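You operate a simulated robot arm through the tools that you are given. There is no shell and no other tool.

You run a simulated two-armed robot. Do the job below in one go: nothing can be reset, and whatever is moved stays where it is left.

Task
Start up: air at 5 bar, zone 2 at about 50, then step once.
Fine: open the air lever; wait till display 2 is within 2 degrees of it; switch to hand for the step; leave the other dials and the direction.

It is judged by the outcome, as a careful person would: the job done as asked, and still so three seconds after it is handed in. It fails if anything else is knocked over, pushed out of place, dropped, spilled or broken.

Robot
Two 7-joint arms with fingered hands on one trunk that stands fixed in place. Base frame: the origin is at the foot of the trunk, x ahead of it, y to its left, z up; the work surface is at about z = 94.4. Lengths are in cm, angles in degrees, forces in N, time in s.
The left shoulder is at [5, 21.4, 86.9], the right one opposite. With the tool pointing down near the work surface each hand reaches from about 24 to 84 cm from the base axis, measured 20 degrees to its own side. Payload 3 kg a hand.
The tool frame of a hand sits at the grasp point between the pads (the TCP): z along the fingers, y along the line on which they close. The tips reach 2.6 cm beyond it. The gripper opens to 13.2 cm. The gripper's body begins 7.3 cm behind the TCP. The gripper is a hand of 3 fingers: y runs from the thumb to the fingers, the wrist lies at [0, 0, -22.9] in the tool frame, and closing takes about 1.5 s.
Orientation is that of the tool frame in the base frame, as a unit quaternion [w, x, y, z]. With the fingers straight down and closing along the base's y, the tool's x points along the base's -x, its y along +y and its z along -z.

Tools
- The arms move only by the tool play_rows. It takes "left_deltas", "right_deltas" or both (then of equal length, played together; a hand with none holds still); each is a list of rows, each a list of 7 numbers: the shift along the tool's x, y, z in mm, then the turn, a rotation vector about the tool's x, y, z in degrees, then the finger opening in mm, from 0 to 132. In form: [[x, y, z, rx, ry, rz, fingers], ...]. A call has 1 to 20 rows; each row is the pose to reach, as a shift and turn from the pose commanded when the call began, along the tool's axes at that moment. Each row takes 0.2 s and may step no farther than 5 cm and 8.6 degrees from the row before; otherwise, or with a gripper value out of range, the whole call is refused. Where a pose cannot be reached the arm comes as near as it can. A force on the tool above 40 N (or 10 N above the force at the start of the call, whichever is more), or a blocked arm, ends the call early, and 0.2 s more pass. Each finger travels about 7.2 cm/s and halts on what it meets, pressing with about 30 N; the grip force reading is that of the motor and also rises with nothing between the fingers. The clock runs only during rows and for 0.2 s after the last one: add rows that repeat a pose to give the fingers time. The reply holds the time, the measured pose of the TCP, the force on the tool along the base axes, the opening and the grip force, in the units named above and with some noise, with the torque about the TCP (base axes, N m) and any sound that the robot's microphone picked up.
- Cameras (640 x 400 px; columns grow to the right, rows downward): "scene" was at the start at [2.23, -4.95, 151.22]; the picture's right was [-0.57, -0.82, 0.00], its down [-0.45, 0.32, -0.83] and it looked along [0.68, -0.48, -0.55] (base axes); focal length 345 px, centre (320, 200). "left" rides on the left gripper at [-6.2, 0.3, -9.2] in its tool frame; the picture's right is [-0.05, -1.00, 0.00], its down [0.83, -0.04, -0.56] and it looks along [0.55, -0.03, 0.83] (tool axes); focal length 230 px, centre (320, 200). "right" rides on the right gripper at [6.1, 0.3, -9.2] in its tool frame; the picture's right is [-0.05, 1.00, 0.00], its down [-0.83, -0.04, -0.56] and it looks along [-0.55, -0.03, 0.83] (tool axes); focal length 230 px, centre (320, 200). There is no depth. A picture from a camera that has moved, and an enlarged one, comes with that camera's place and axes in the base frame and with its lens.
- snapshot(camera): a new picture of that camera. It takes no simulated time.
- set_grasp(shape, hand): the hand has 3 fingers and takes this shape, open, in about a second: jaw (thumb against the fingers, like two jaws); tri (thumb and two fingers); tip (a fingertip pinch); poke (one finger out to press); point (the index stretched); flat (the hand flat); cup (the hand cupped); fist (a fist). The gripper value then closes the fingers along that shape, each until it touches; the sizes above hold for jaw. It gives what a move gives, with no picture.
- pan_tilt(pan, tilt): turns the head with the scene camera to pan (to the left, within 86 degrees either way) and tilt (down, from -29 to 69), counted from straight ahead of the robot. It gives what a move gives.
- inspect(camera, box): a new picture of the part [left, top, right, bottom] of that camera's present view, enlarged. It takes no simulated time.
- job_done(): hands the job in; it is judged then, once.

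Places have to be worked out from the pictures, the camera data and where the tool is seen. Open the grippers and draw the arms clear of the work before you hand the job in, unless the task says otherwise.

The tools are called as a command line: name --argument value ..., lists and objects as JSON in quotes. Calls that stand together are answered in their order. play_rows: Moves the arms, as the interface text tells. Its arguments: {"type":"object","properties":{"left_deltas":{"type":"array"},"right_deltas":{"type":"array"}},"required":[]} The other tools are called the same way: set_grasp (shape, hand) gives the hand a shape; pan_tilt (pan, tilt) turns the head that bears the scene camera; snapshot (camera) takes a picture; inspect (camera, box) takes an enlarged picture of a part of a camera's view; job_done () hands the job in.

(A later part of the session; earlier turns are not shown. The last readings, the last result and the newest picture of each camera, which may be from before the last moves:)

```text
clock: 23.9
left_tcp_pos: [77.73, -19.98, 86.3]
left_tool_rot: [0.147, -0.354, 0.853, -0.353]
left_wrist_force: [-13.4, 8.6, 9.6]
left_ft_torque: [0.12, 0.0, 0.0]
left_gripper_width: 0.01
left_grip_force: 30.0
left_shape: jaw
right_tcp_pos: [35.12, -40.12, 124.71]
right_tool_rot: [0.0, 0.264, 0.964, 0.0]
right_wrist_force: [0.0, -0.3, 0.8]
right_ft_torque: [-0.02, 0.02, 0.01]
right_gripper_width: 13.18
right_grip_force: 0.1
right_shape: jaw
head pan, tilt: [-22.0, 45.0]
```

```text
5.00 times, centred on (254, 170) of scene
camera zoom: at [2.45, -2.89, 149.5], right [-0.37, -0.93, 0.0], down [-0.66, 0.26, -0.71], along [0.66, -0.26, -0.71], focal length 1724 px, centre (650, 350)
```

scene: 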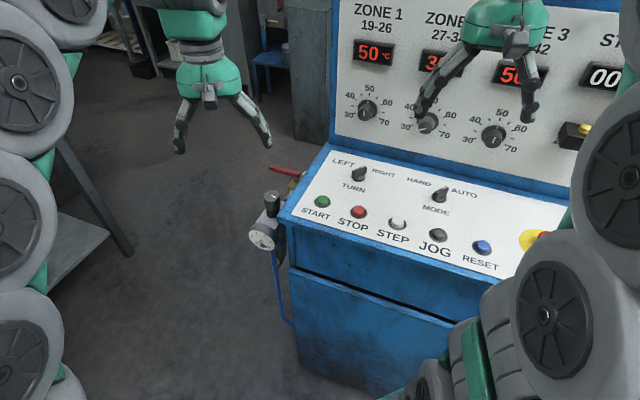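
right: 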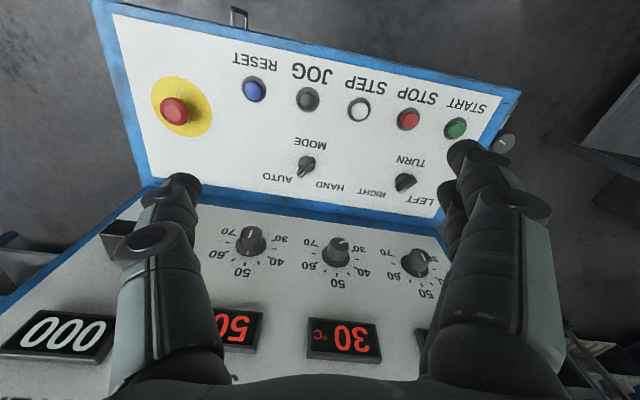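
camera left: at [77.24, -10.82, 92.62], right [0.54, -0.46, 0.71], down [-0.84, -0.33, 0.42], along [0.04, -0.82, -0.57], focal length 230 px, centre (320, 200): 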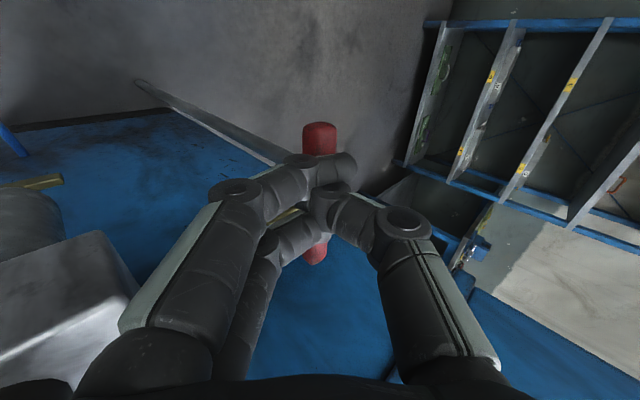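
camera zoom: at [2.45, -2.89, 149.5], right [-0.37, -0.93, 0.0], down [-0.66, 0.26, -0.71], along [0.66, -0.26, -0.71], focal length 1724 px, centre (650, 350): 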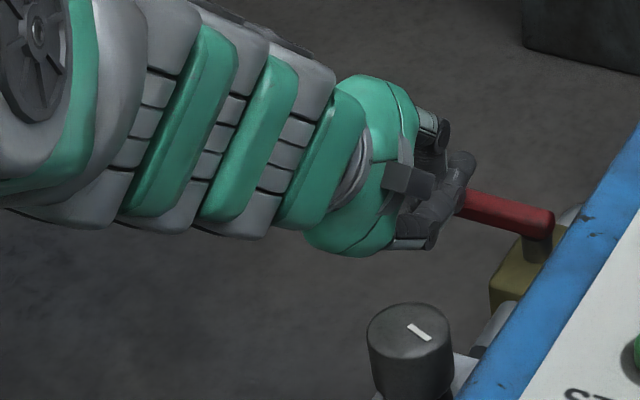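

Contact: about 16 N backwards and 10 N upwards, and the lever has not turned yet; the fist rides on its upper edge. I back off a little, go 0.8 cm lower for a squarer contact, and push again gently.

play_rows --left_deltas '[[0, 7.1, -7.1, 0, 0, 0, 0], [0, 12.7, -1.4, 0, 0, 0, 0], [0, 10.2, 1.1, 0, 0, 0, 0], [0, 7.7, 3.6, 0, 0, 0, 0], [0, 5.2, 6.1, 0, 0, 0, 0], [0, 2.7, 8.6, 0, 0, 0, 0], [0, 0.9, 10.4, 0, 0, 0, 0]]'

snapshot --camera "left"

inspect --camera "scene" --box '[190, 130, 318, 210]'

```text
clock: 25.2
left_tcp_pos: [77.65, -20.12, 85.78]
left_tool_rot: [0.148, -0.354, 0.853, -0.353]
left_wrist_force: [-21.2, 18.9, 17.6]
left_ft_torque: [0.17, -0.1, 0.2]
left_gripper_width: 0.0
left_grip_force: 30.0
left_shape: jaw
right_tcp_pos: [35.26, -40.01, 124.66]
right_tool_rot: [0.001, 0.265, 0.964, 0.0]
right_wrist_force: [-0.1, 0.1, 0.0]
right_ft_torque: [-0.02, 0.01, -0.02]
right_gripper_width: 13.19
right_grip_force: 0.1
right_shape: jaw
head pan, tilt: [-22.0, 45.0]
stopped in row 6 (left hand): the force on the tool passed its limit at 42 N (the readings are from after the stop); the commanded pose is now the measured one
```

```text
taken
camera left: at [77.27, -10.93, 92.03], right [0.54, -0.46, 0.71], down [-0.84, -0.33, 0.42], along [0.04, -0.82, -0.57], focal length 230 px, centre (320, 200)
```

left: 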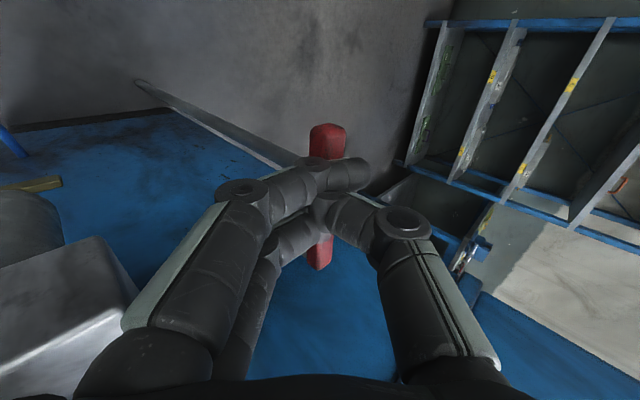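

```text
5.00 times, centred on (254, 170) of scene
camera zoom: at [2.43, -2.87, 149.51], right [-0.37, -0.93, 0.0], down [-0.66, 0.26, -0.71], along [0.66, -0.26, -0.71], focal length 1724 px, centre (650, 350)
```

zoom: 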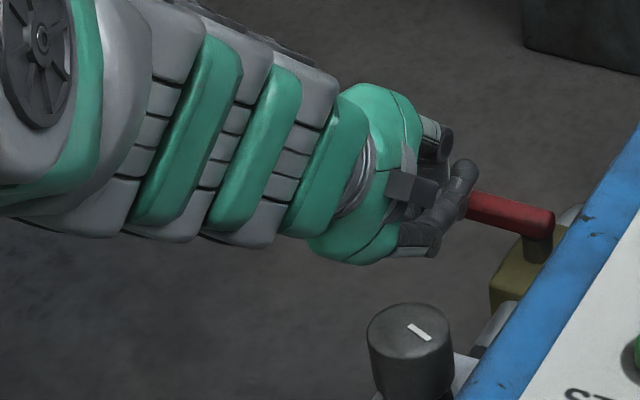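

With 28 N of horizontal push the lever stays put, so that way is its stop: it must swing towards the front. I back off and rise, tilt the hand steeper and open it, to straddle the lever with the thumb hooked behind it.

play_rows --left_deltas '[[0, 7.1, -7.1, 0, 0, 0, 0], [0, 15.6, -15.6, 0, 0, 0, 0], [0, 1.5, -29.7, 0, 0, 0, 0], [0, -12.6, -43.8, 0, 0, 0, 0], [0, -26.7, -57.9, 0, 0, 0, 60], [0, -26.7, -57.9, -6.5, 0, 0, 60], [0, -26.7, -57.9, -13, 0, 0, 60], [0, -26.7, -57.9, -13, 0, 0, 60], [0, -26.7, -57.9, -13, 0, 0, 60]]'

snapshot --camera "left"

inspect --camera "scene" --box '[190, 130, 318, 210]'

```text
clock: 27.2
left_tcp_pos: [76.07, -18.51, 91.63]
left_tool_rot: [0.107, -0.368, 0.888, -0.253]
left_wrist_force: [0.0, -0.1, -0.4]
left_ft_torque: [0.01, 0.03, 0.02]
left_gripper_width: 5.98
left_grip_force: 0.1
left_shape: jaw
right_tcp_pos: [35.21, -40.06, 124.66]
right_tool_rot: [0.0, 0.265, 0.964, 0.0]
right_wrist_force: [-0.1, -0.1, -0.2]
right_ft_torque: [0.02, 0.03, -0.03]
right_gripper_width: 13.2
right_grip_force: 0.0
right_shape: jaw
head pan, tilt: [-22.0, 45.0]
```

```text
taken
camera left: at [76.85, -10.52, 99.33], right [0.64, -0.56, 0.53], down [-0.77, -0.41, 0.49], along [-0.06, -0.72, -0.69], focal length 230 px, centre (320, 200)
```

left: 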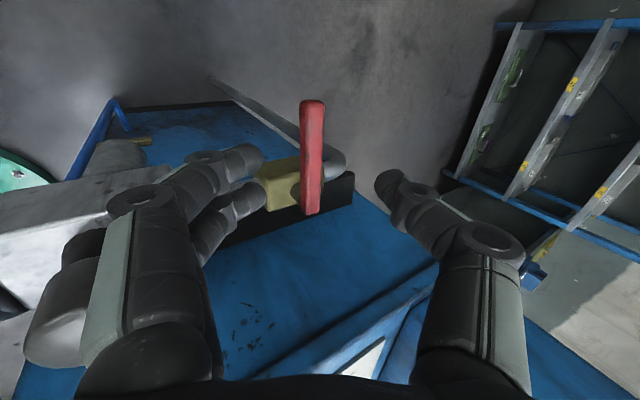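

```text
5.00 times, centred on (254, 170) of scene
camera zoom: at [2.49, -2.9, 149.5], right [-0.37, -0.93, 0.0], down [-0.66, 0.26, -0.71], along [0.66, -0.26, -0.71], focal length 1724 px, centre (650, 350)
```

zoom: 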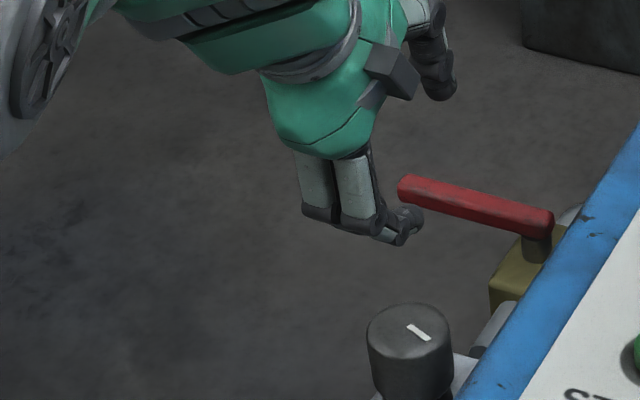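

The lever sits right between the two fingers and the thumb in the left camera view. I advance along the fingers about 6.5 cm so the lever lies between the pads.

play_rows --left_deltas '[[0, 4, 15, 0, 0, 0, 60], [0, 8, 30, 0, 0, 0, 60], [0, 8, 42, 0, 0, 0, 60], [0, 8, 54, 0, 0, 0, 60], [0, 8, 66, 0, 0, 0, 60]]'

snapshot --camera "left"

inspect --camera "scene" --box '[190, 130, 318, 210]'

```text
clock: 28.4
left_tcp_pos: [78.25, -20.52, 85.49]
left_tool_rot: [0.106, -0.368, 0.888, -0.255]
left_wrist_force: [-0.7, -0.5, -0.6]
left_ft_torque: [0.0, 0.02, 0.02]
left_gripper_width: 5.96
left_grip_force: 0.1
left_shape: jaw
right_tcp_pos: [35.22, -40.07, 124.74]
right_tool_rot: [0.0, 0.265, 0.964, 0.0]
right_wrist_force: [0.2, -0.6, 0.1]
right_ft_torque: [0.01, -0.05, -0.04]
right_gripper_width: 13.19
right_grip_force: 0.0
right_shape: jaw
head pan, tilt: [-22.0, 45.0]
```

```text
taken
camera left: at [78.87, -12.59, 93.21], right [0.64, -0.56, 0.53], down [-0.77, -0.41, 0.49], along [-0.06, -0.72, -0.69], focal length 230 px, centre (320, 200)
```

left: 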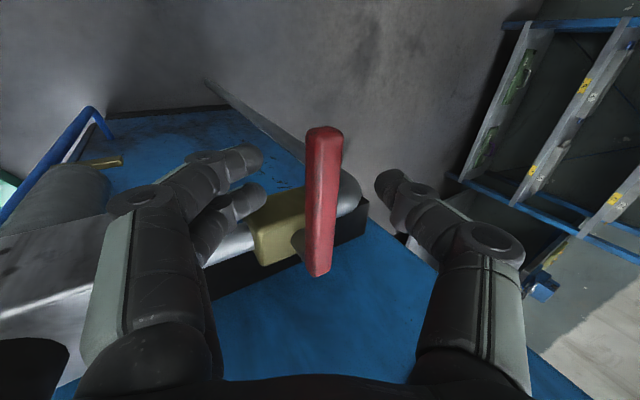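

```text
5.00 times, centred on (254, 170) of scene
camera zoom: at [2.49, -2.91, 149.5], right [-0.37, -0.93, 0.0], down [-0.66, 0.26, -0.71], along [0.66, -0.26, -0.71], focal length 1724 px, centre (650, 350)
```

zoom: 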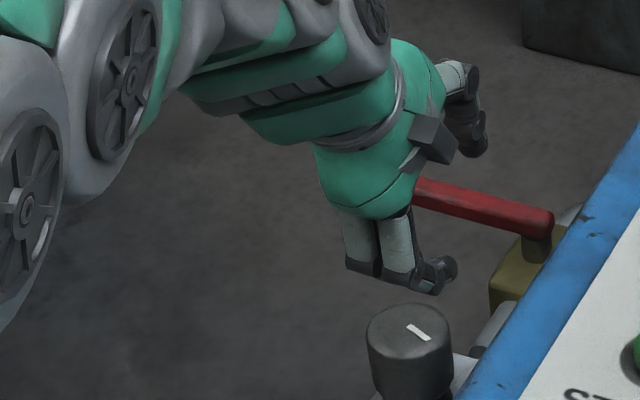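

The lever is between the pads with no contact force. I close to about 3 cm around it and pull it towards the front along its arc, about 30°, turning the hand half as much.

play_rows --left_deltas '[[0, 0, 0, 0, 0, 0, 30], [0, 0, 0, 0, 0, 0, 30], [0, 7.2, -4.5, 0, 0, 0, 30], [0.3, 10.6, -6.6, 0, -1, -1.7, 30], [0.6, 14.1, -8.8, 0, -2.1, -3.4, 30], [1.4, 17.5, -10.9, 0, -3.2, -5.1, 30], [2.2, 20.8, -12.9, 0, -4.2, -6.8, 30], [3.6, 24, -14.9, 0, -5.2, -8.5, 30], [5, 27.3, -16.9, 0, -6.3, -10.2, 30], [6.9, 30.3, -18.8, 0, -7.3, -11.9, 30], [8.8, 33.3, -20.7, 0, -8.4, -13.6, 30]]'

snapshot --camera "left"

inspect --camera "scene" --box '[190, 130, 318, 210]'

```text
clock: 30.8
left_tcp_pos: [74.64, -18.45, 85.56]
left_tool_rot: [0.14, -0.489, 0.828, -0.237]
left_wrist_force: [1.1, -1.9, 2.6]
left_ft_torque: [-0.05, -0.05, -0.04]
left_gripper_width: 3.18
left_grip_force: 0.0
left_shape: jaw
right_tcp_pos: [35.22, -40.0, 124.69]
right_tool_rot: [0.0, 0.264, 0.964, -0.001]
right_wrist_force: [-0.5, 0.6, 0.9]
right_ft_torque: [-0.01, 0.01, 0.0]
right_gripper_width: 13.2
right_grip_force: 0.0
right_shape: jaw
head pan, tilt: [-22.0, 45.0]
```

```text
taken
camera left: at [73.13, -10.51, 93.24], right [0.77, -0.36, 0.53], down [-0.63, -0.6, 0.49], along [0.14, -0.71, -0.69], focal length 230 px, centre (320, 200)
```

left: 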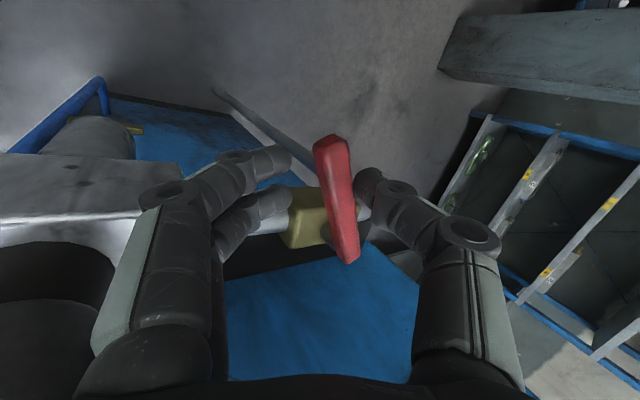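

```text
5.00 times, centred on (254, 170) of scene
camera zoom: at [2.49, -2.91, 149.5], right [-0.37, -0.93, 0.0], down [-0.66, 0.26, -0.71], along [0.66, -0.26, -0.71], focal length 1724 px, centre (650, 350)
```

zoom: 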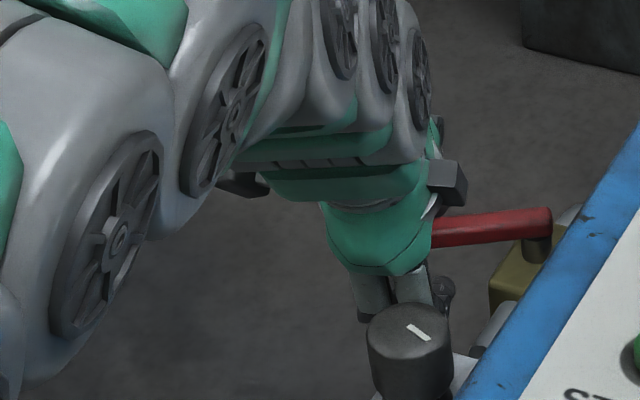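

The lever swings freely this way; it has turned about 33°. I open, draw back along the fingers, then roll the hand 90° so its camera looks down on the lever and the closed hand can push the lever sideways towards the console.

play_rows --left_deltas '[[0, 0, 0, 0, 0, 0, 65], [0, 0, 0, 0, 0, 0, 65], [0, 0, -15, 0, 0, 0, 65], [0, 0, -35, 0, 0, 0, 65], [0, 0, -55, 0, 0, 0, 65], [0, 0, -75, 0, 0, 0, 65], [0, 0, -75, 0, 0, 8.3, 30], [0, 0, -75, 0, 0, 16.6, 0], [0, 0, -75, 0, 0, 24.9, 0], [0, 0, -75, 0, 0, 33.2, 0], [0, 0, -75, 0, 0, 41.5, 0], [0, 0, -75, 0, 0, 49.8, 0], [0, 0, -75, 0, 0, 58.1, 0], [0, 0, -75, 0, 0, 66.4, 0], [0, 0, -75, 0, 0, 74.7, 0], [0, 0, -75, 0, 0, 83, 0], [0, 0, -75, 0, 0, 90, 0]]'

snapshot --camera "left"

inspect --camera "scene" --box '[190, 130, 318, 210]'

```text
clock: 34.4
left_tcp_pos: [71.23, -16.52, 91.92]
left_tool_rot: [0.267, 0.24, 0.931, -0.068]
left_wrist_force: [0.8, 0.0, 0.8]
left_ft_torque: [-0.01, 0.0, 0.0]
left_gripper_width: 0.0
left_grip_force: 29.9
left_shape: jaw
right_tcp_pos: [35.17, -40.03, 124.65]
right_tool_rot: [0.0, 0.265, 0.964, 0.0]
right_wrist_force: [-0.3, 0.8, -0.2]
right_ft_torque: [0.02, 0.0, -0.01]
right_gripper_width: 13.2
right_grip_force: 0.2
right_shape: jaw
head pan, tilt: [-22.0, 45.0]
```

```text
taken
camera left: at [71.76, -16.43, 103.06], right [-0.45, -0.89, 0.03], down [-0.89, 0.45, 0.03], along [-0.04, -0.01, -1.0], focal length 230 px, centre (320, 200)
```

left: 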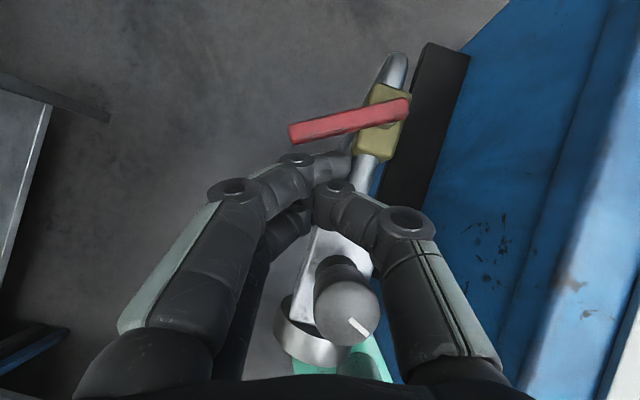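

```text
5.00 times, centred on (254, 170) of scene
camera zoom: at [2.49, -2.91, 149.5], right [-0.37, -0.93, 0.0], down [-0.66, 0.26, -0.71], along [0.66, -0.26, -0.71], focal length 1724 px, centre (650, 350)
```

zoom: 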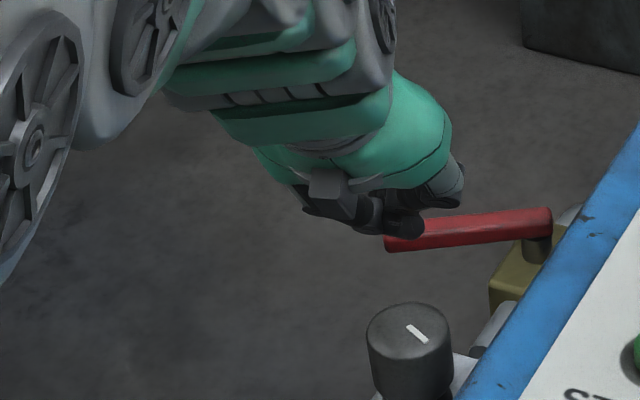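

Looking straight down, I see the lever turned about 30°, its stem near [74.5,-24.9]. I carry the closed hand over the lever to its far left side and lower it there.

play_rows --left_deltas '[[-24, 8, 15, 0, 0, 0, 0], [-48, 16, 30, 0, 0, 0, 0], [-71.6, 23.6, 44.8, 0, 0, 0, 0], [-62, 23.6, 60, 0, 0, 0, 0], [-52, 23.6, 76, 0, 0, 0, 0], [-42.5, 23.5, 91.4, 0, 0, 0, 0]]'

snapshot --camera "left"

inspect --camera "scene" --box '[190, 130, 318, 210]'

```text
clock: 35.8
left_tcp_pos: [79.54, -18.48, 86.5]
left_tool_rot: [0.266, 0.241, 0.931, -0.069]
left_wrist_force: [-1.1, 1.2, 0.1]
left_ft_torque: [0.0, 0.01, 0.04]
left_gripper_width: 0.0
left_grip_force: 30.6
left_shape: jaw
right_tcp_pos: [35.33, -40.03, 124.73]
right_tool_rot: [-0.001, 0.265, 0.964, 0.001]
right_wrist_force: [0.0, 0.6, 0.2]
right_ft_torque: [-0.01, 0.02, 0.01]
right_gripper_width: 13.21
right_grip_force: 0.1
right_shape: jaw
head pan, tilt: [-22.0, 45.0]
```

```text
taken
camera left: at [79.97, -18.36, 97.53], right [-0.45, -0.9, 0.03], down [-0.89, 0.45, 0.03], along [-0.04, -0.01, -1.0], focal length 230 px, centre (320, 200)
```

left: 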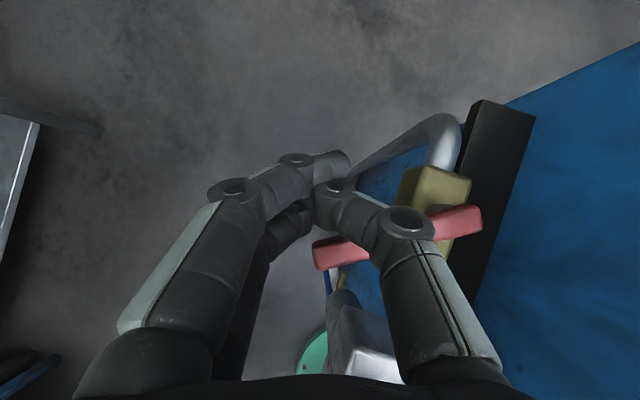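

```text
5.00 times, centred on (254, 170) of scene
camera zoom: at [2.49, -2.91, 149.5], right [-0.37, -0.93, 0.0], down [-0.66, 0.26, -0.71], along [0.66, -0.26, -0.71], focal length 1724 px, centre (650, 350)
```

zoom: 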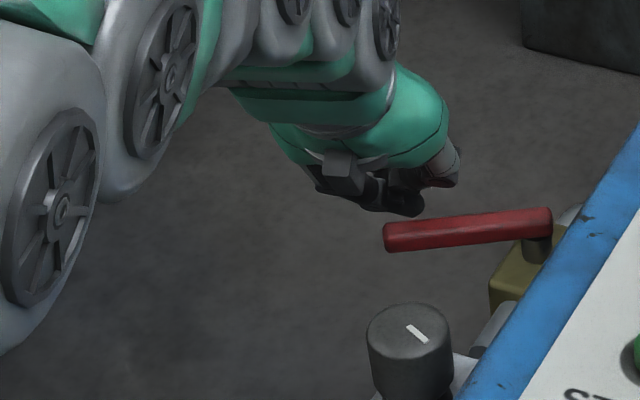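

The closed hand is now behind the lever on its far side. I push it along the lever's arc, towards the front and the console, watching the force.

play_rows --left_deltas '[[3.8, -7.4, -2.4, 0, 0, 0, 0], [7.7, -14.8, -4.8, 0, 0, 0, 0], [14, -15.1, -8.7, 0, 0, 0, 0], [20.3, -15.4, -12.6, 0, 0, 0, 0], [26.5, -15.7, -16.5, 0, 0, 0, 0], [33.3, -17.5, -20.8, 0, 0, 0, 0], [40.2, -19.4, -25.1, 0, 0, 0, 0]]'

snapshot --camera "left"

inspect --camera "scene" --box '[190, 130, 318, 210]'

```text
clock: 37.4
left_tcp_pos: [74.65, -18.01, 86.49]
left_tool_rot: [0.267, 0.24, 0.931, -0.069]
left_wrist_force: [0.7, 0.1, 0.1]
left_ft_torque: [0.02, -0.02, -0.01]
left_gripper_width: 0.0
left_grip_force: 29.7
left_shape: jaw
right_tcp_pos: [35.3, -40.1, 124.69]
right_tool_rot: [0.0, 0.265, 0.964, 0.0]
right_wrist_force: [-0.1, 0.8, -1.4]
right_ft_torque: [0.01, -0.04, 0.0]
right_gripper_width: 13.19
right_grip_force: 0.0
right_shape: jaw
head pan, tilt: [-22.0, 45.0]
```

```text
taken
camera left: at [75.16, -17.88, 97.49], right [-0.44, -0.9, 0.03], down [-0.89, 0.45, 0.03], along [-0.04, -0.01, -1.0], focal length 230 px, centre (320, 200)
```

left: 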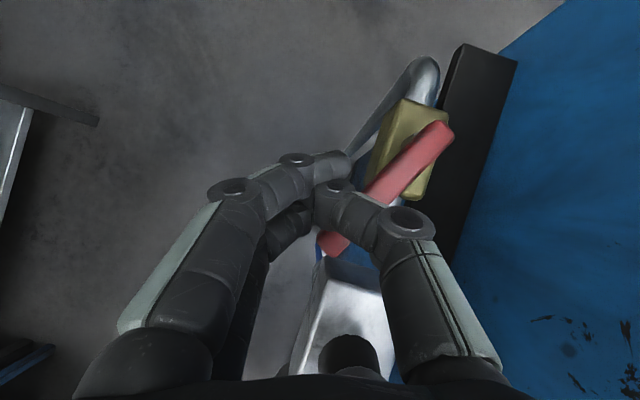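

```text
5.00 times, centred on (254, 170) of scene
camera zoom: at [2.49, -2.91, 149.5], right [-0.37, -0.93, 0.0], down [-0.66, 0.26, -0.71], along [0.66, -0.26, -0.71], focal length 1724 px, centre (650, 350)
```

zoom: 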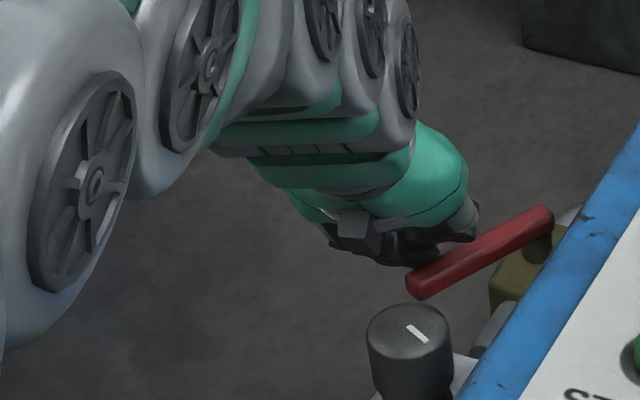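

The lever is now about 62° round with hardly any force. I keep pushing straight towards the console in small steps.

play_rows --left_deltas '[[0.9, -3.8, -0.6, 0, 0, 0, 0], [1.9, -7.7, -1.2, 0, 0, 0, 0], [2.8, -11.5, -1.8, 0, 0, 0, 0], [3.8, -15.4, -2.4, 0, 0, 0, 0], [4.7, -19.2, -3, 0, 0, 0, 0], [5.6, -23.1, -3.6, 0, 0, 0, 0]]'

snapshot --camera "left"

inspect --camera "scene" --box '[190, 130, 318, 210]'

```text
clock: 38.8
left_tcp_pos: [73.07, -19.48, 86.5]
left_tool_rot: [0.266, 0.241, 0.931, -0.07]
left_wrist_force: [0.8, 3.0, -0.3]
left_ft_torque: [0.06, 0.0, -0.01]
left_gripper_width: 0.0
left_grip_force: 30.0
left_shape: jaw
right_tcp_pos: [35.16, -40.05, 124.79]
right_tool_rot: [-0.001, 0.265, 0.964, 0.0]
right_wrist_force: [0.4, -1.4, 0.1]
right_ft_torque: [0.0, 0.02, 0.0]
right_gripper_width: 13.2
right_grip_force: 0.0
right_shape: jaw
head pan, tilt: [-22.0, 45.0]
```

```text
taken
camera left: at [73.45, -19.56, 97.55], right [-0.44, -0.9, 0.03], down [-0.9, 0.44, 0.03], along [-0.04, -0.01, -1.0], focal length 230 px, centre (320, 200)
```

left: 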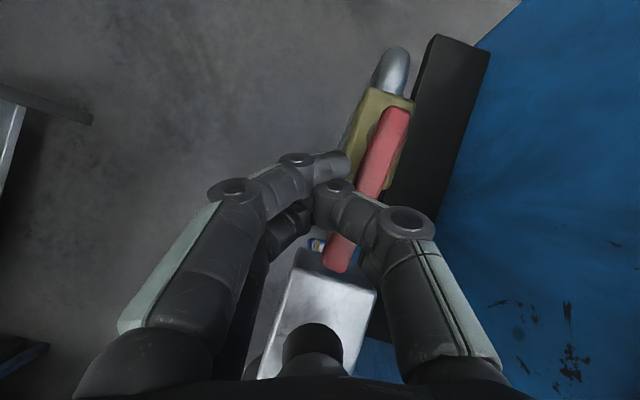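

```text
5.00 times, centred on (254, 170) of scene
camera zoom: at [2.49, -2.9, 149.5], right [-0.37, -0.93, 0.0], down [-0.66, 0.26, -0.71], along [0.66, -0.26, -0.71], focal length 1724 px, centre (650, 350)
```

zoom: 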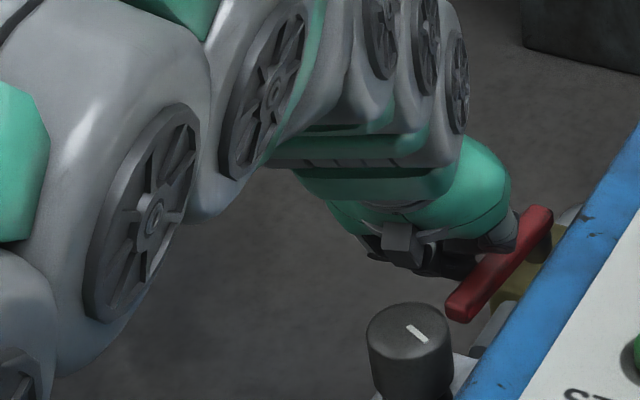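

The lever is nearly in line with the pipe (about 87°). I push a few millimetres more to reach its stop.

play_rows --left_deltas '[[0.5, -1.9, -0.3, 0, 0, 0, 0], [0.9, -3.8, -0.6, 0, 0, 0, 0], [1.4, -5.7, -0.9, 0, 0, 0, 0], [1.6, -6.7, -1, 0, 0, 0, 0]]'

snapshot --camera "left"

inspect --camera "scene" --box '[220, 160, 316, 260]'

```text
clock: 39.8
left_tcp_pos: [72.55, -20.14, 86.3]
left_tool_rot: [0.268, 0.239, 0.931, -0.069]
left_wrist_force: [2.0, 5.9, 2.9]
left_ft_torque: [0.07, -0.02, -0.02]
left_gripper_width: 0.01
left_grip_force: 29.9
left_shape: jaw
right_tcp_pos: [35.16, -40.06, 124.58]
right_tool_rot: [0.001, 0.265, 0.964, -0.001]
right_wrist_force: [-0.6, 0.2, -0.2]
right_ft_torque: [0.01, 0.03, 0.02]
right_gripper_width: 13.19
right_grip_force: 0.0
right_shape: jaw
head pan, tilt: [-22.0, 45.0]
```

```text
taken
camera left: at [73.0, -20.04, 97.45], right [-0.44, -0.9, 0.03], down [-0.9, 0.45, 0.03], along [-0.04, -0.01, -1.0], focal length 230 px, centre (320, 200)
```

left: 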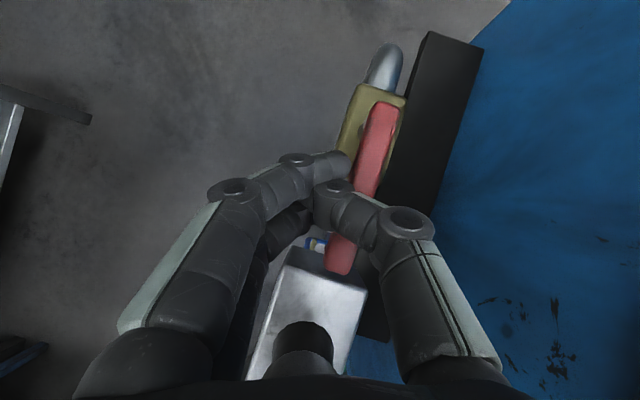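

```text
4.00 times, centred on (268, 210) of scene
camera zoom: at [2.49, -2.9, 149.5], right [-0.37, -0.93, 0.0], down [-0.66, 0.26, -0.71], along [0.66, -0.26, -0.71], focal length 1379 px, centre (528, 160)
```

zoom: 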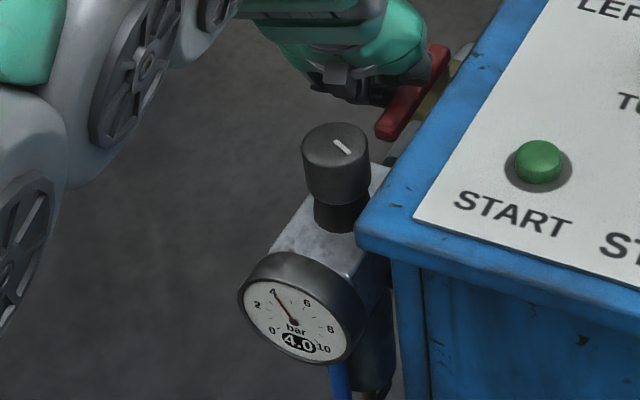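

The gauge now reads 4.0 bar, so the air valve is open with the lever in line with the pipe. I back the hand off to the left, rise, and bring it upright above the regulator knob.

play_rows --left_deltas '[[-3.5, 14.4, 2.2, 0, 0, 0, 0], [-7, 28.8, 4.4, 0, 0, 0, 0], [-20.2, 28.8, -16.8, 0, 0, 0, 0], [-33.5, 28.8, -38, 0, 0, 0, 0], [-46.7, 28.8, -59.3, 0, 0, 0, 0], [-60, 28.8, -80.5, 0, 0, 0, 20], [-60, 28.8, -80.5, 0, 8, 0, 40], [-60, 28.8, -80.5, 0, 16, 0, 60], [-60, 28.8, -80.5, 0, 24, 0, 75], [-60, 28.8, -80.5, 0, 32, 0, 75]]'

snapshot --camera "left"

inspect --camera "scene" --box '[200, 140, 328, 260]'

```text
clock: 42.0
left_tcp_pos: [72.3, -16.79, 95.97]
left_tool_rot: [0.034, 0.249, 0.968, -0.01]
left_wrist_force: [0.5, -0.3, -0.3]
left_ft_torque: [0.0, 0.04, -0.04]
left_gripper_width: 7.45
left_grip_force: 0.0
left_shape: jaw
left hand out of reach, approached as far as the arm can: row 10
right_tcp_pos: [35.3, -40.12, 124.72]
right_tool_rot: [0.0, 0.265, 0.964, 0.0]
right_wrist_force: [-0.1, -0.8, -0.4]
right_ft_torque: [0.0, -0.01, -0.03]
right_gripper_width: 13.23
right_grip_force: 0.1
right_shape: jaw
head pan, tilt: [-22.0, 45.0]
```

```text
taken
camera left: at [77.27, -19.29, 105.72], right [-0.44, -0.9, 0.0], down [-0.78, 0.38, 0.5], along [-0.45, 0.21, -0.87], focal length 230 px, centre (320, 200)
```

left: 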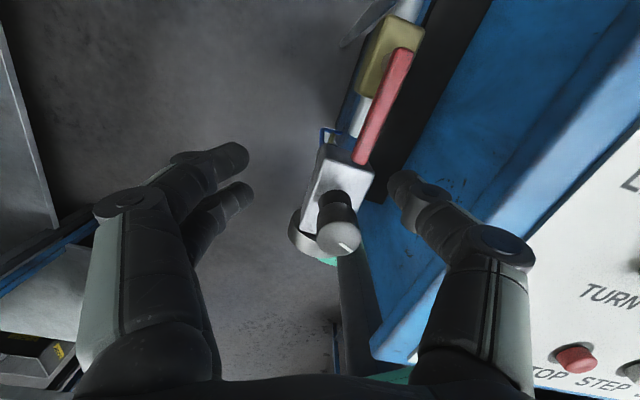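

```text
3.33 times, centred on (264, 200) of scene
camera zoom: at [2.5, -2.91, 149.5], right [-0.37, -0.93, 0.0], down [-0.66, 0.26, -0.71], along [0.66, -0.26, -0.71], focal length 1150 px, centre (507, 200)
```

zoom: 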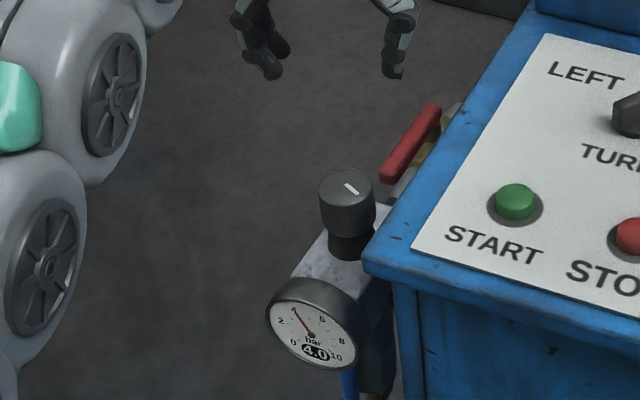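

The knob top sits near [64.4,-15.0,89.2]. I move the open hand above it, fully upright, and look again before lowering.

play_rows --left_deltas '[[26, -7.5, -1.8, 0, 1.5, 0, 75], [52, -15, -3.6, 0, 3, 0, 75], [77.7, -22.5, -5.5, 0, 4.1, 0, 75], [77.7, -22.5, -5.5, 0, 4.1, 0, 75]]'

snapshot --camera "left"

inspect --camera "scene" --box '[200, 140, 328, 260]'

```text
clock: 43.0
left_tcp_pos: [64.31, -15.31, 95.98]
left_tool_rot: [-0.001, 0.249, 0.968, 0.0]
left_wrist_force: [0.9, 0.8, -0.7]
left_ft_torque: [0.02, -0.04, 0.01]
left_gripper_width: 7.47
left_grip_force: 0.0
left_shape: jaw
right_tcp_pos: [35.25, -40.06, 124.6]
right_tool_rot: [0.0, 0.265, 0.964, 0.001]
right_wrist_force: [-0.3, 0.3, -0.5]
right_ft_torque: [-0.03, -0.02, -0.01]
right_gripper_width: 13.19
right_grip_force: 0.2
right_shape: jaw
head pan, tilt: [-22.0, 45.0]
```

```text
taken
camera left: at [69.97, -18.05, 105.22], right [-0.44, -0.9, 0.0], down [-0.75, 0.36, 0.56], along [-0.5, 0.24, -0.83], focal length 230 px, centre (320, 200)
```

left: 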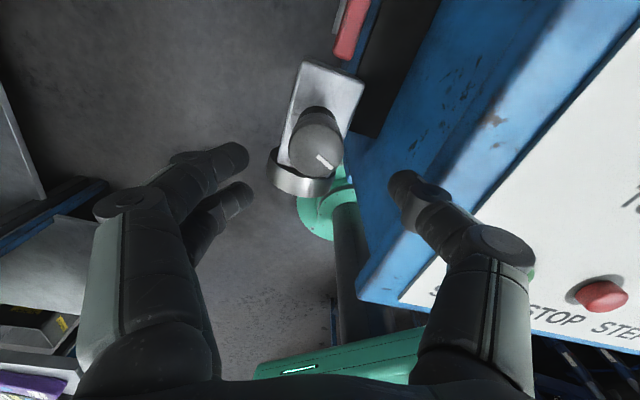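

```text
3.33 times, centred on (264, 200) of scene
camera zoom: at [2.49, -2.91, 149.5], right [-0.37, -0.93, 0.0], down [-0.66, 0.26, -0.71], along [0.66, -0.26, -0.71], focal length 1150 px, centre (507, 200)
```

zoom: 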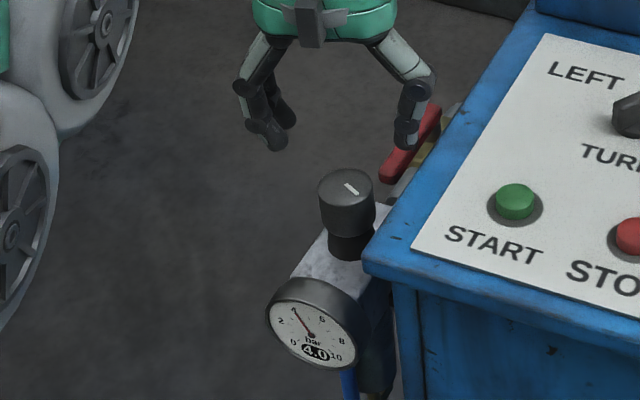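

The knob centre is within half a centimetre of the hand axis. I correct slightly and lower until the fingertips are near the knob's top, then look again.

play_rows --left_deltas '[[-3.5, 2.5, 15, 0, 0, 0, 75], [-3.5, 2.5, 30, 0, 0, 0, 75], [-3.5, 2.5, 45, 0, 0, 0, 75]]'

snapshot --camera "left"

inspect --camera "scene" --box '[200, 140, 328, 260]'

```text
clock: 43.8
left_tcp_pos: [64.84, -14.95, 91.43]
left_tool_rot: [0.001, 0.249, 0.969, 0.001]
left_wrist_force: [-0.3, 1.5, -0.4]
left_ft_torque: [0.0, 0.01, 0.02]
left_gripper_width: 7.44
left_grip_force: 0.1
left_shape: jaw
right_tcp_pos: [35.16, -40.06, 124.74]
right_tool_rot: [-0.001, 0.264, 0.964, 0.0]
right_wrist_force: [-0.6, 0.4, 0.6]
right_ft_torque: [-0.01, -0.01, -0.01]
right_gripper_width: 13.16
right_grip_force: 0.1
right_shape: jaw
head pan, tilt: [-22.0, 45.0]
```

```text
taken
camera left: at [70.45, -17.76, 100.63], right [-0.44, -0.9, 0.0], down [-0.75, 0.36, 0.56], along [-0.5, 0.24, -0.83], focal length 230 px, centre (320, 200)
```

left: 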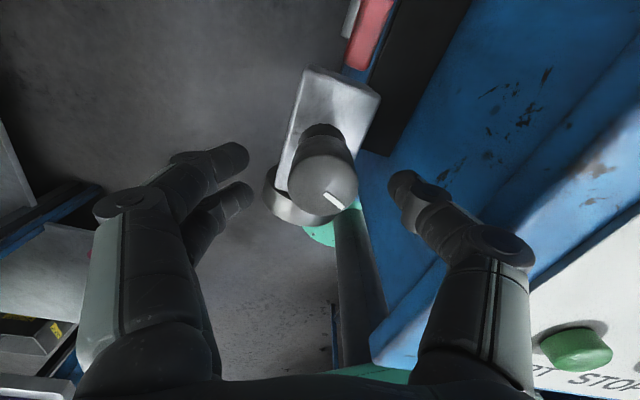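

```text
3.33 times, centred on (264, 200) of scene
camera zoom: at [2.49, -2.91, 149.5], right [-0.37, -0.93, 0.0], down [-0.66, 0.26, -0.71], along [0.66, -0.26, -0.71], focal length 1150 px, centre (507, 200)
```

zoom: 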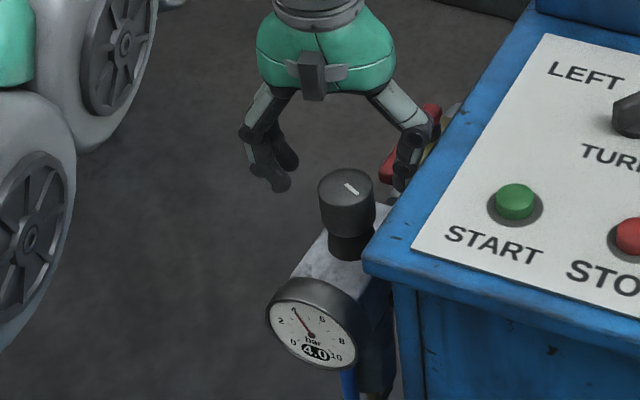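

I centre on the knob, lower so that the pads are level with its body, and close on it.

play_rows --left_deltas '[[-1.5, -2.5, 10, 0, 0, 0, 75], [-1.5, -2.5, 20, 0, 0, 0, 75], [-1.5, -2.5, 28, 0, 0, 0, 75], [-1.5, -2.5, 28, 0, 0, 0, 55], [-1.5, -2.5, 28, 0, 0, 0, 40], [-1.5, -2.5, 28, 0, 0, 0, 20], [-1.5, -2.5, 28, 0, 0, 0, 20], [-1.5, -2.5, 28, 0, 0, 0, 20]]'

snapshot --camera "left"

inspect --camera "scene" --box '[200, 140, 328, 260]'

```text
clock: 45.6
left_tcp_pos: [64.91, -15.38, 88.66]
left_tool_rot: [0.0, 0.25, 0.968, 0.001]
left_wrist_force: [2.4, -2.3, -5.4]
left_ft_torque: [-0.02, -0.05, 0.0]
left_gripper_width: 2.94
left_grip_force: 30.2
left_shape: jaw
right_tcp_pos: [35.19, -40.17, 124.72]
right_tool_rot: [0.0, 0.266, 0.964, -0.001]
right_wrist_force: [0.0, -0.7, -0.2]
right_ft_torque: [0.03, 0.03, -0.01]
right_gripper_width: 13.19
right_grip_force: 0.0
right_shape: jaw
head pan, tilt: [-22.0, 45.0]
```

```text
taken
camera left: at [70.43, -18.12, 97.92], right [-0.44, -0.9, 0.0], down [-0.75, 0.36, 0.56], along [-0.5, 0.24, -0.83], focal length 230 px, centre (320, 200)
```

left: 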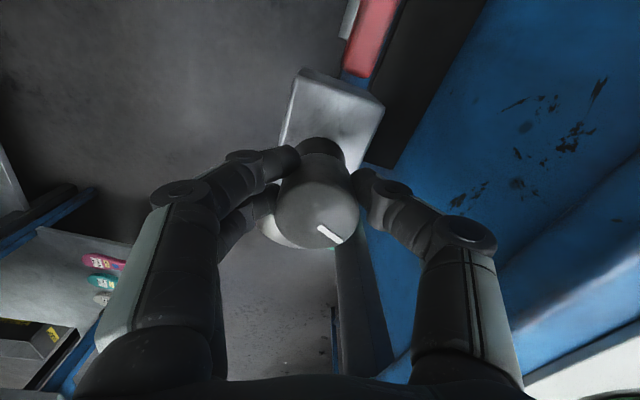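

```text
3.33 times, centred on (264, 200) of scene
camera zoom: at [2.5, -2.91, 149.5], right [-0.37, -0.93, 0.0], down [-0.66, 0.27, -0.71], along [0.66, -0.26, -0.71], focal length 1150 px, centre (507, 200)
```

zoom: 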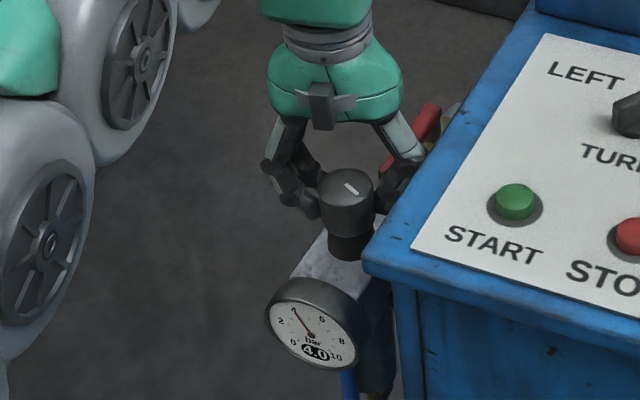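

The fingers hold the knob (about 3 cm) with only a small side force. I turn it 16° clockwise and read the gauge.

play_rows --left_deltas '[[0, 0, 0, 0, 0, 5.3, 20], [0, 0, 0, 0, 0, 10.6, 20], [0, 0, 0, 0, 0, 16, 20], [0, 0, 0, 0, 0, 16, 20]]'

inspect --camera "scene" --box '[232, 170, 312, 250]'

```text
clock: 46.6
left_tcp_pos: [64.77, -15.4, 88.57]
left_tool_rot: [0.0, 0.382, 0.924, -0.001]
left_wrist_force: [-3.5, -9.9, -0.4]
left_ft_torque: [-0.19, 0.1, 0.1]
left_gripper_width: 2.96
left_grip_force: 29.7
left_shape: jaw
right_tcp_pos: [35.26, -40.02, 124.66]
right_tool_rot: [0.001, 0.265, 0.964, 0.0]
right_wrist_force: [-0.3, -0.6, 0.3]
right_ft_torque: [0.0, 0.01, -0.03]
right_gripper_width: 13.18
right_grip_force: 0.1
right_shape: jaw
head pan, tilt: [-22.0, 45.0]
```

```text
5.00 times, centred on (272, 210) of scene
camera zoom: at [2.48, -2.92, 149.5], right [-0.37, -0.93, 0.0], down [-0.66, 0.27, -0.71], along [0.66, -0.27, -0.71], focal length 1724 px, centre (560, 150)
```

zoom: 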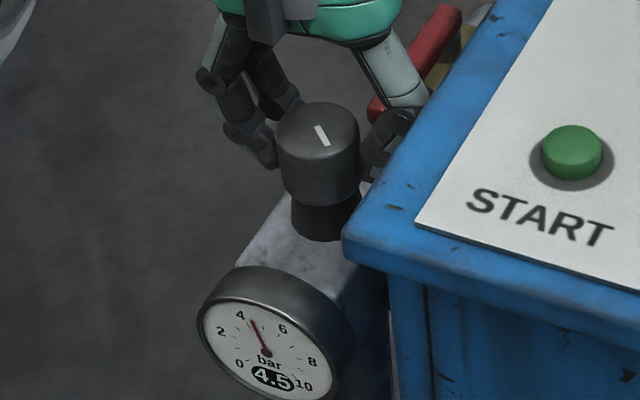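

The mark turned with the hand and the gauge rose to 4.5 bar, so clockwise raises it at about 0.03 bar per degree. I turn another 15°.

play_rows --left_deltas '[[0, 0, 0, 0, 0, 5, 20], [0, 0, 0, 0, 0, 10, 20], [0, 0, 0, 0, 0, 15, 20], [0, 0, 0, 0, 0, 15, 20]]'

inspect --camera "scene" --box '[232, 190, 312, 250]'

```text
clock: 47.6
left_tcp_pos: [64.7, -15.46, 88.66]
left_tool_rot: [-0.002, 0.5, 0.866, -0.001]
left_wrist_force: [-1.1, -28.8, 7.6]
left_ft_torque: [-0.58, 0.15, 0.13]
left_gripper_width: 3.02
left_grip_force: 30.1
left_shape: jaw
right_tcp_pos: [35.31, -40.17, 124.67]
right_tool_rot: [0.0, 0.265, 0.964, -0.001]
right_wrist_force: [0.6, 0.0, -0.1]
right_ft_torque: [0.0, 0.01, 0.02]
right_gripper_width: 13.21
right_grip_force: 0.1
right_shape: jaw
head pan, tilt: [-22.0, 45.0]
```

```text
6.67 times, centred on (272, 220) of scene
camera zoom: at [2.48, -2.95, 149.5], right [-0.38, -0.93, 0.0], down [-0.66, 0.27, -0.71], along [0.66, -0.27, -0.71], focal length 2299 px, centre (640, 67)
```

zoom: 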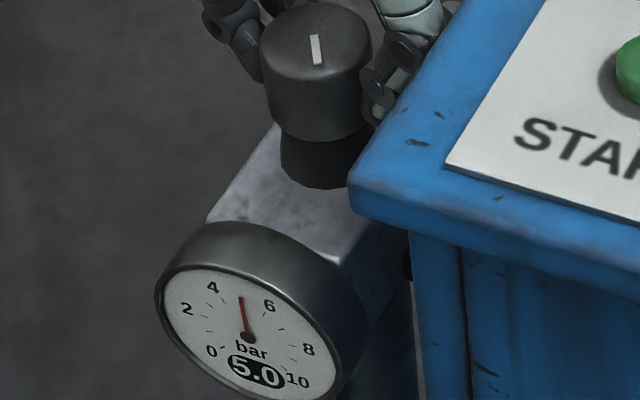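

The gauge reads 5.0 bar. I release by opening just enough to clear the knob, then rise straight up and check that the reading holds.

play_rows --left_deltas '[[0, 0, 0, 0, 0, 0, 35], [0, 0, 0, 0, 0, 0, 42], [0, 0, 0, 0, 0, 0, 44], [0, 0, 0, 0, 0, 0, 44]]'

inspect --camera "scene" --box '[232, 170, 312, 250]'

snapshot --camera "left"

```text
clock: 48.6
left_tcp_pos: [64.79, -15.17, 88.49]
left_tool_rot: [-0.001, 0.499, 0.866, 0.0]
left_wrist_force: [-0.6, 0.7, 0.3]
left_ft_torque: [0.05, 0.04, 0.02]
left_gripper_width: 4.44
left_grip_force: 0.1
left_shape: jaw
right_tcp_pos: [35.27, -40.19, 124.58]
right_tool_rot: [-0.001, 0.264, 0.964, -0.001]
right_wrist_force: [0.9, -0.4, -0.8]
right_ft_torque: [0.02, -0.02, 0.0]
right_gripper_width: 13.18
right_grip_force: 0.0
right_shape: jaw
head pan, tilt: [-22.0, 45.0]
```

```text
5.00 times, centred on (272, 210) of scene
camera zoom: at [2.49, -2.91, 149.5], right [-0.37, -0.93, 0.0], down [-0.66, 0.26, -0.71], along [0.66, -0.26, -0.71], focal length 1724 px, centre (560, 150)
```

zoom: 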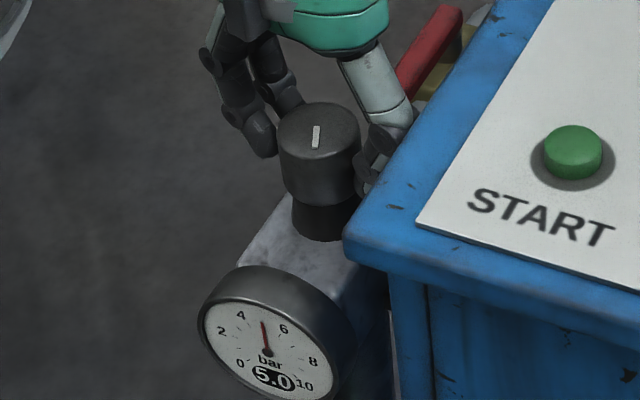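

```text
taken
camera left: at [68.18, -20.39, 97.81], right [-0.84, -0.55, 0.0], down [-0.45, 0.7, 0.56], along [-0.3, 0.47, -0.83], focal length 230 px, centre (320, 200)
```

left: 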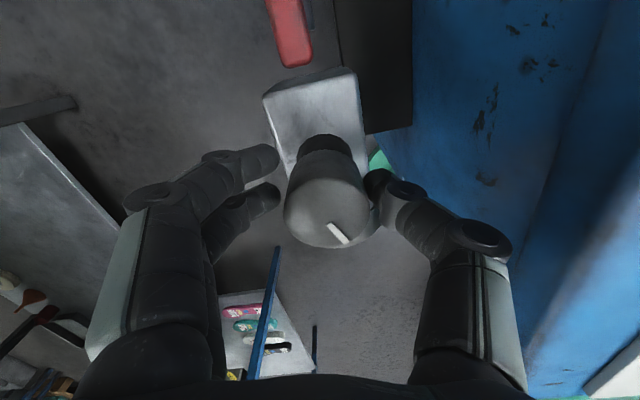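

Released with no forces left, and the gauge holds 5.0. I raise the left hand straight up and take it well away to the left and back.

play_rows --left_deltas '[[0, 0, -20, 0, 0, 0, 44], [0, 0, -50, 0, 0, 0, 60], [0, 0, -85, 0, 0, 0, 60], [0, 0, -120, 0, 0, 0, 60], [45, -12, -130, 0, 0, 0, 60], [90, -24, -140, 0, 0, 0, 60], [135, -36, -150, 0, 0, 0, 60], [180, -48, -155, 0, 0, 0, 60], [225, -60, -160, 0, 0, 0, 60], [270, -73, -160, 0, 0, 0, 60]]'

pan_tilt --pan -38 --tilt 36

snapshot --camera "scene"

snapshot --camera "right"

```text
clock: 50.8
left_tcp_pos: [44.79, 4.27, 104.37]
left_tool_rot: [-0.001, 0.499, 0.866, 0.0]
left_wrist_force: [0.0, 0.4, -1.0]
left_ft_torque: [-0.02, -0.03, 0.05]
left_gripper_width: 5.94
left_grip_force: 0.0
left_shape: jaw
right_tcp_pos: [35.33, -40.08, 124.77]
right_tool_rot: [0.0, 0.265, 0.964, 0.0]
right_wrist_force: [-1.5, 0.1, 1.3]
right_ft_torque: [-0.01, -0.01, -0.02]
right_gripper_width: 13.2
right_grip_force: 0.0
right_shape: jaw
head pan, tilt: [-22.0, 45.0]
```

```text
clock: 51.6
left_tcp_pos: [44.88, 4.31, 104.33]
left_tool_rot: [-0.002, 0.499, 0.867, 0.0]
left_wrist_force: [-0.3, -0.3, 0.6]
left_ft_torque: [0.0, 0.02, 0.01]
left_gripper_width: 5.93
left_grip_force: 0.1
left_shape: jaw
right_tcp_pos: [35.18, -40.08, 124.73]
right_tool_rot: [0.0, 0.264, 0.964, 0.0]
right_wrist_force: [-0.2, 0.6, 0.0]
right_ft_torque: [-0.01, 0.01, 0.01]
right_gripper_width: 13.21
right_grip_force: 0.1
right_shape: jaw
head pan, tilt: [-38.0, 36.0]
```

```text
taken
```

scene: 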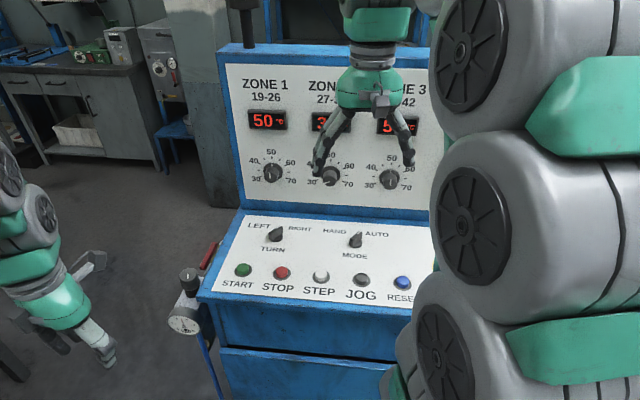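

```text
taken
camera right: at [30.08, -36.55, 133.93], right [0.56, 0.83, 0.0], down [0.69, -0.46, 0.56], along [0.46, -0.31, -0.83], focal length 230 px, centre (320, 200)
```

right: 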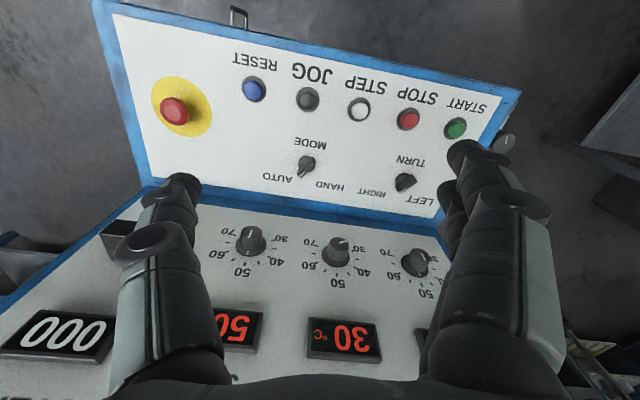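

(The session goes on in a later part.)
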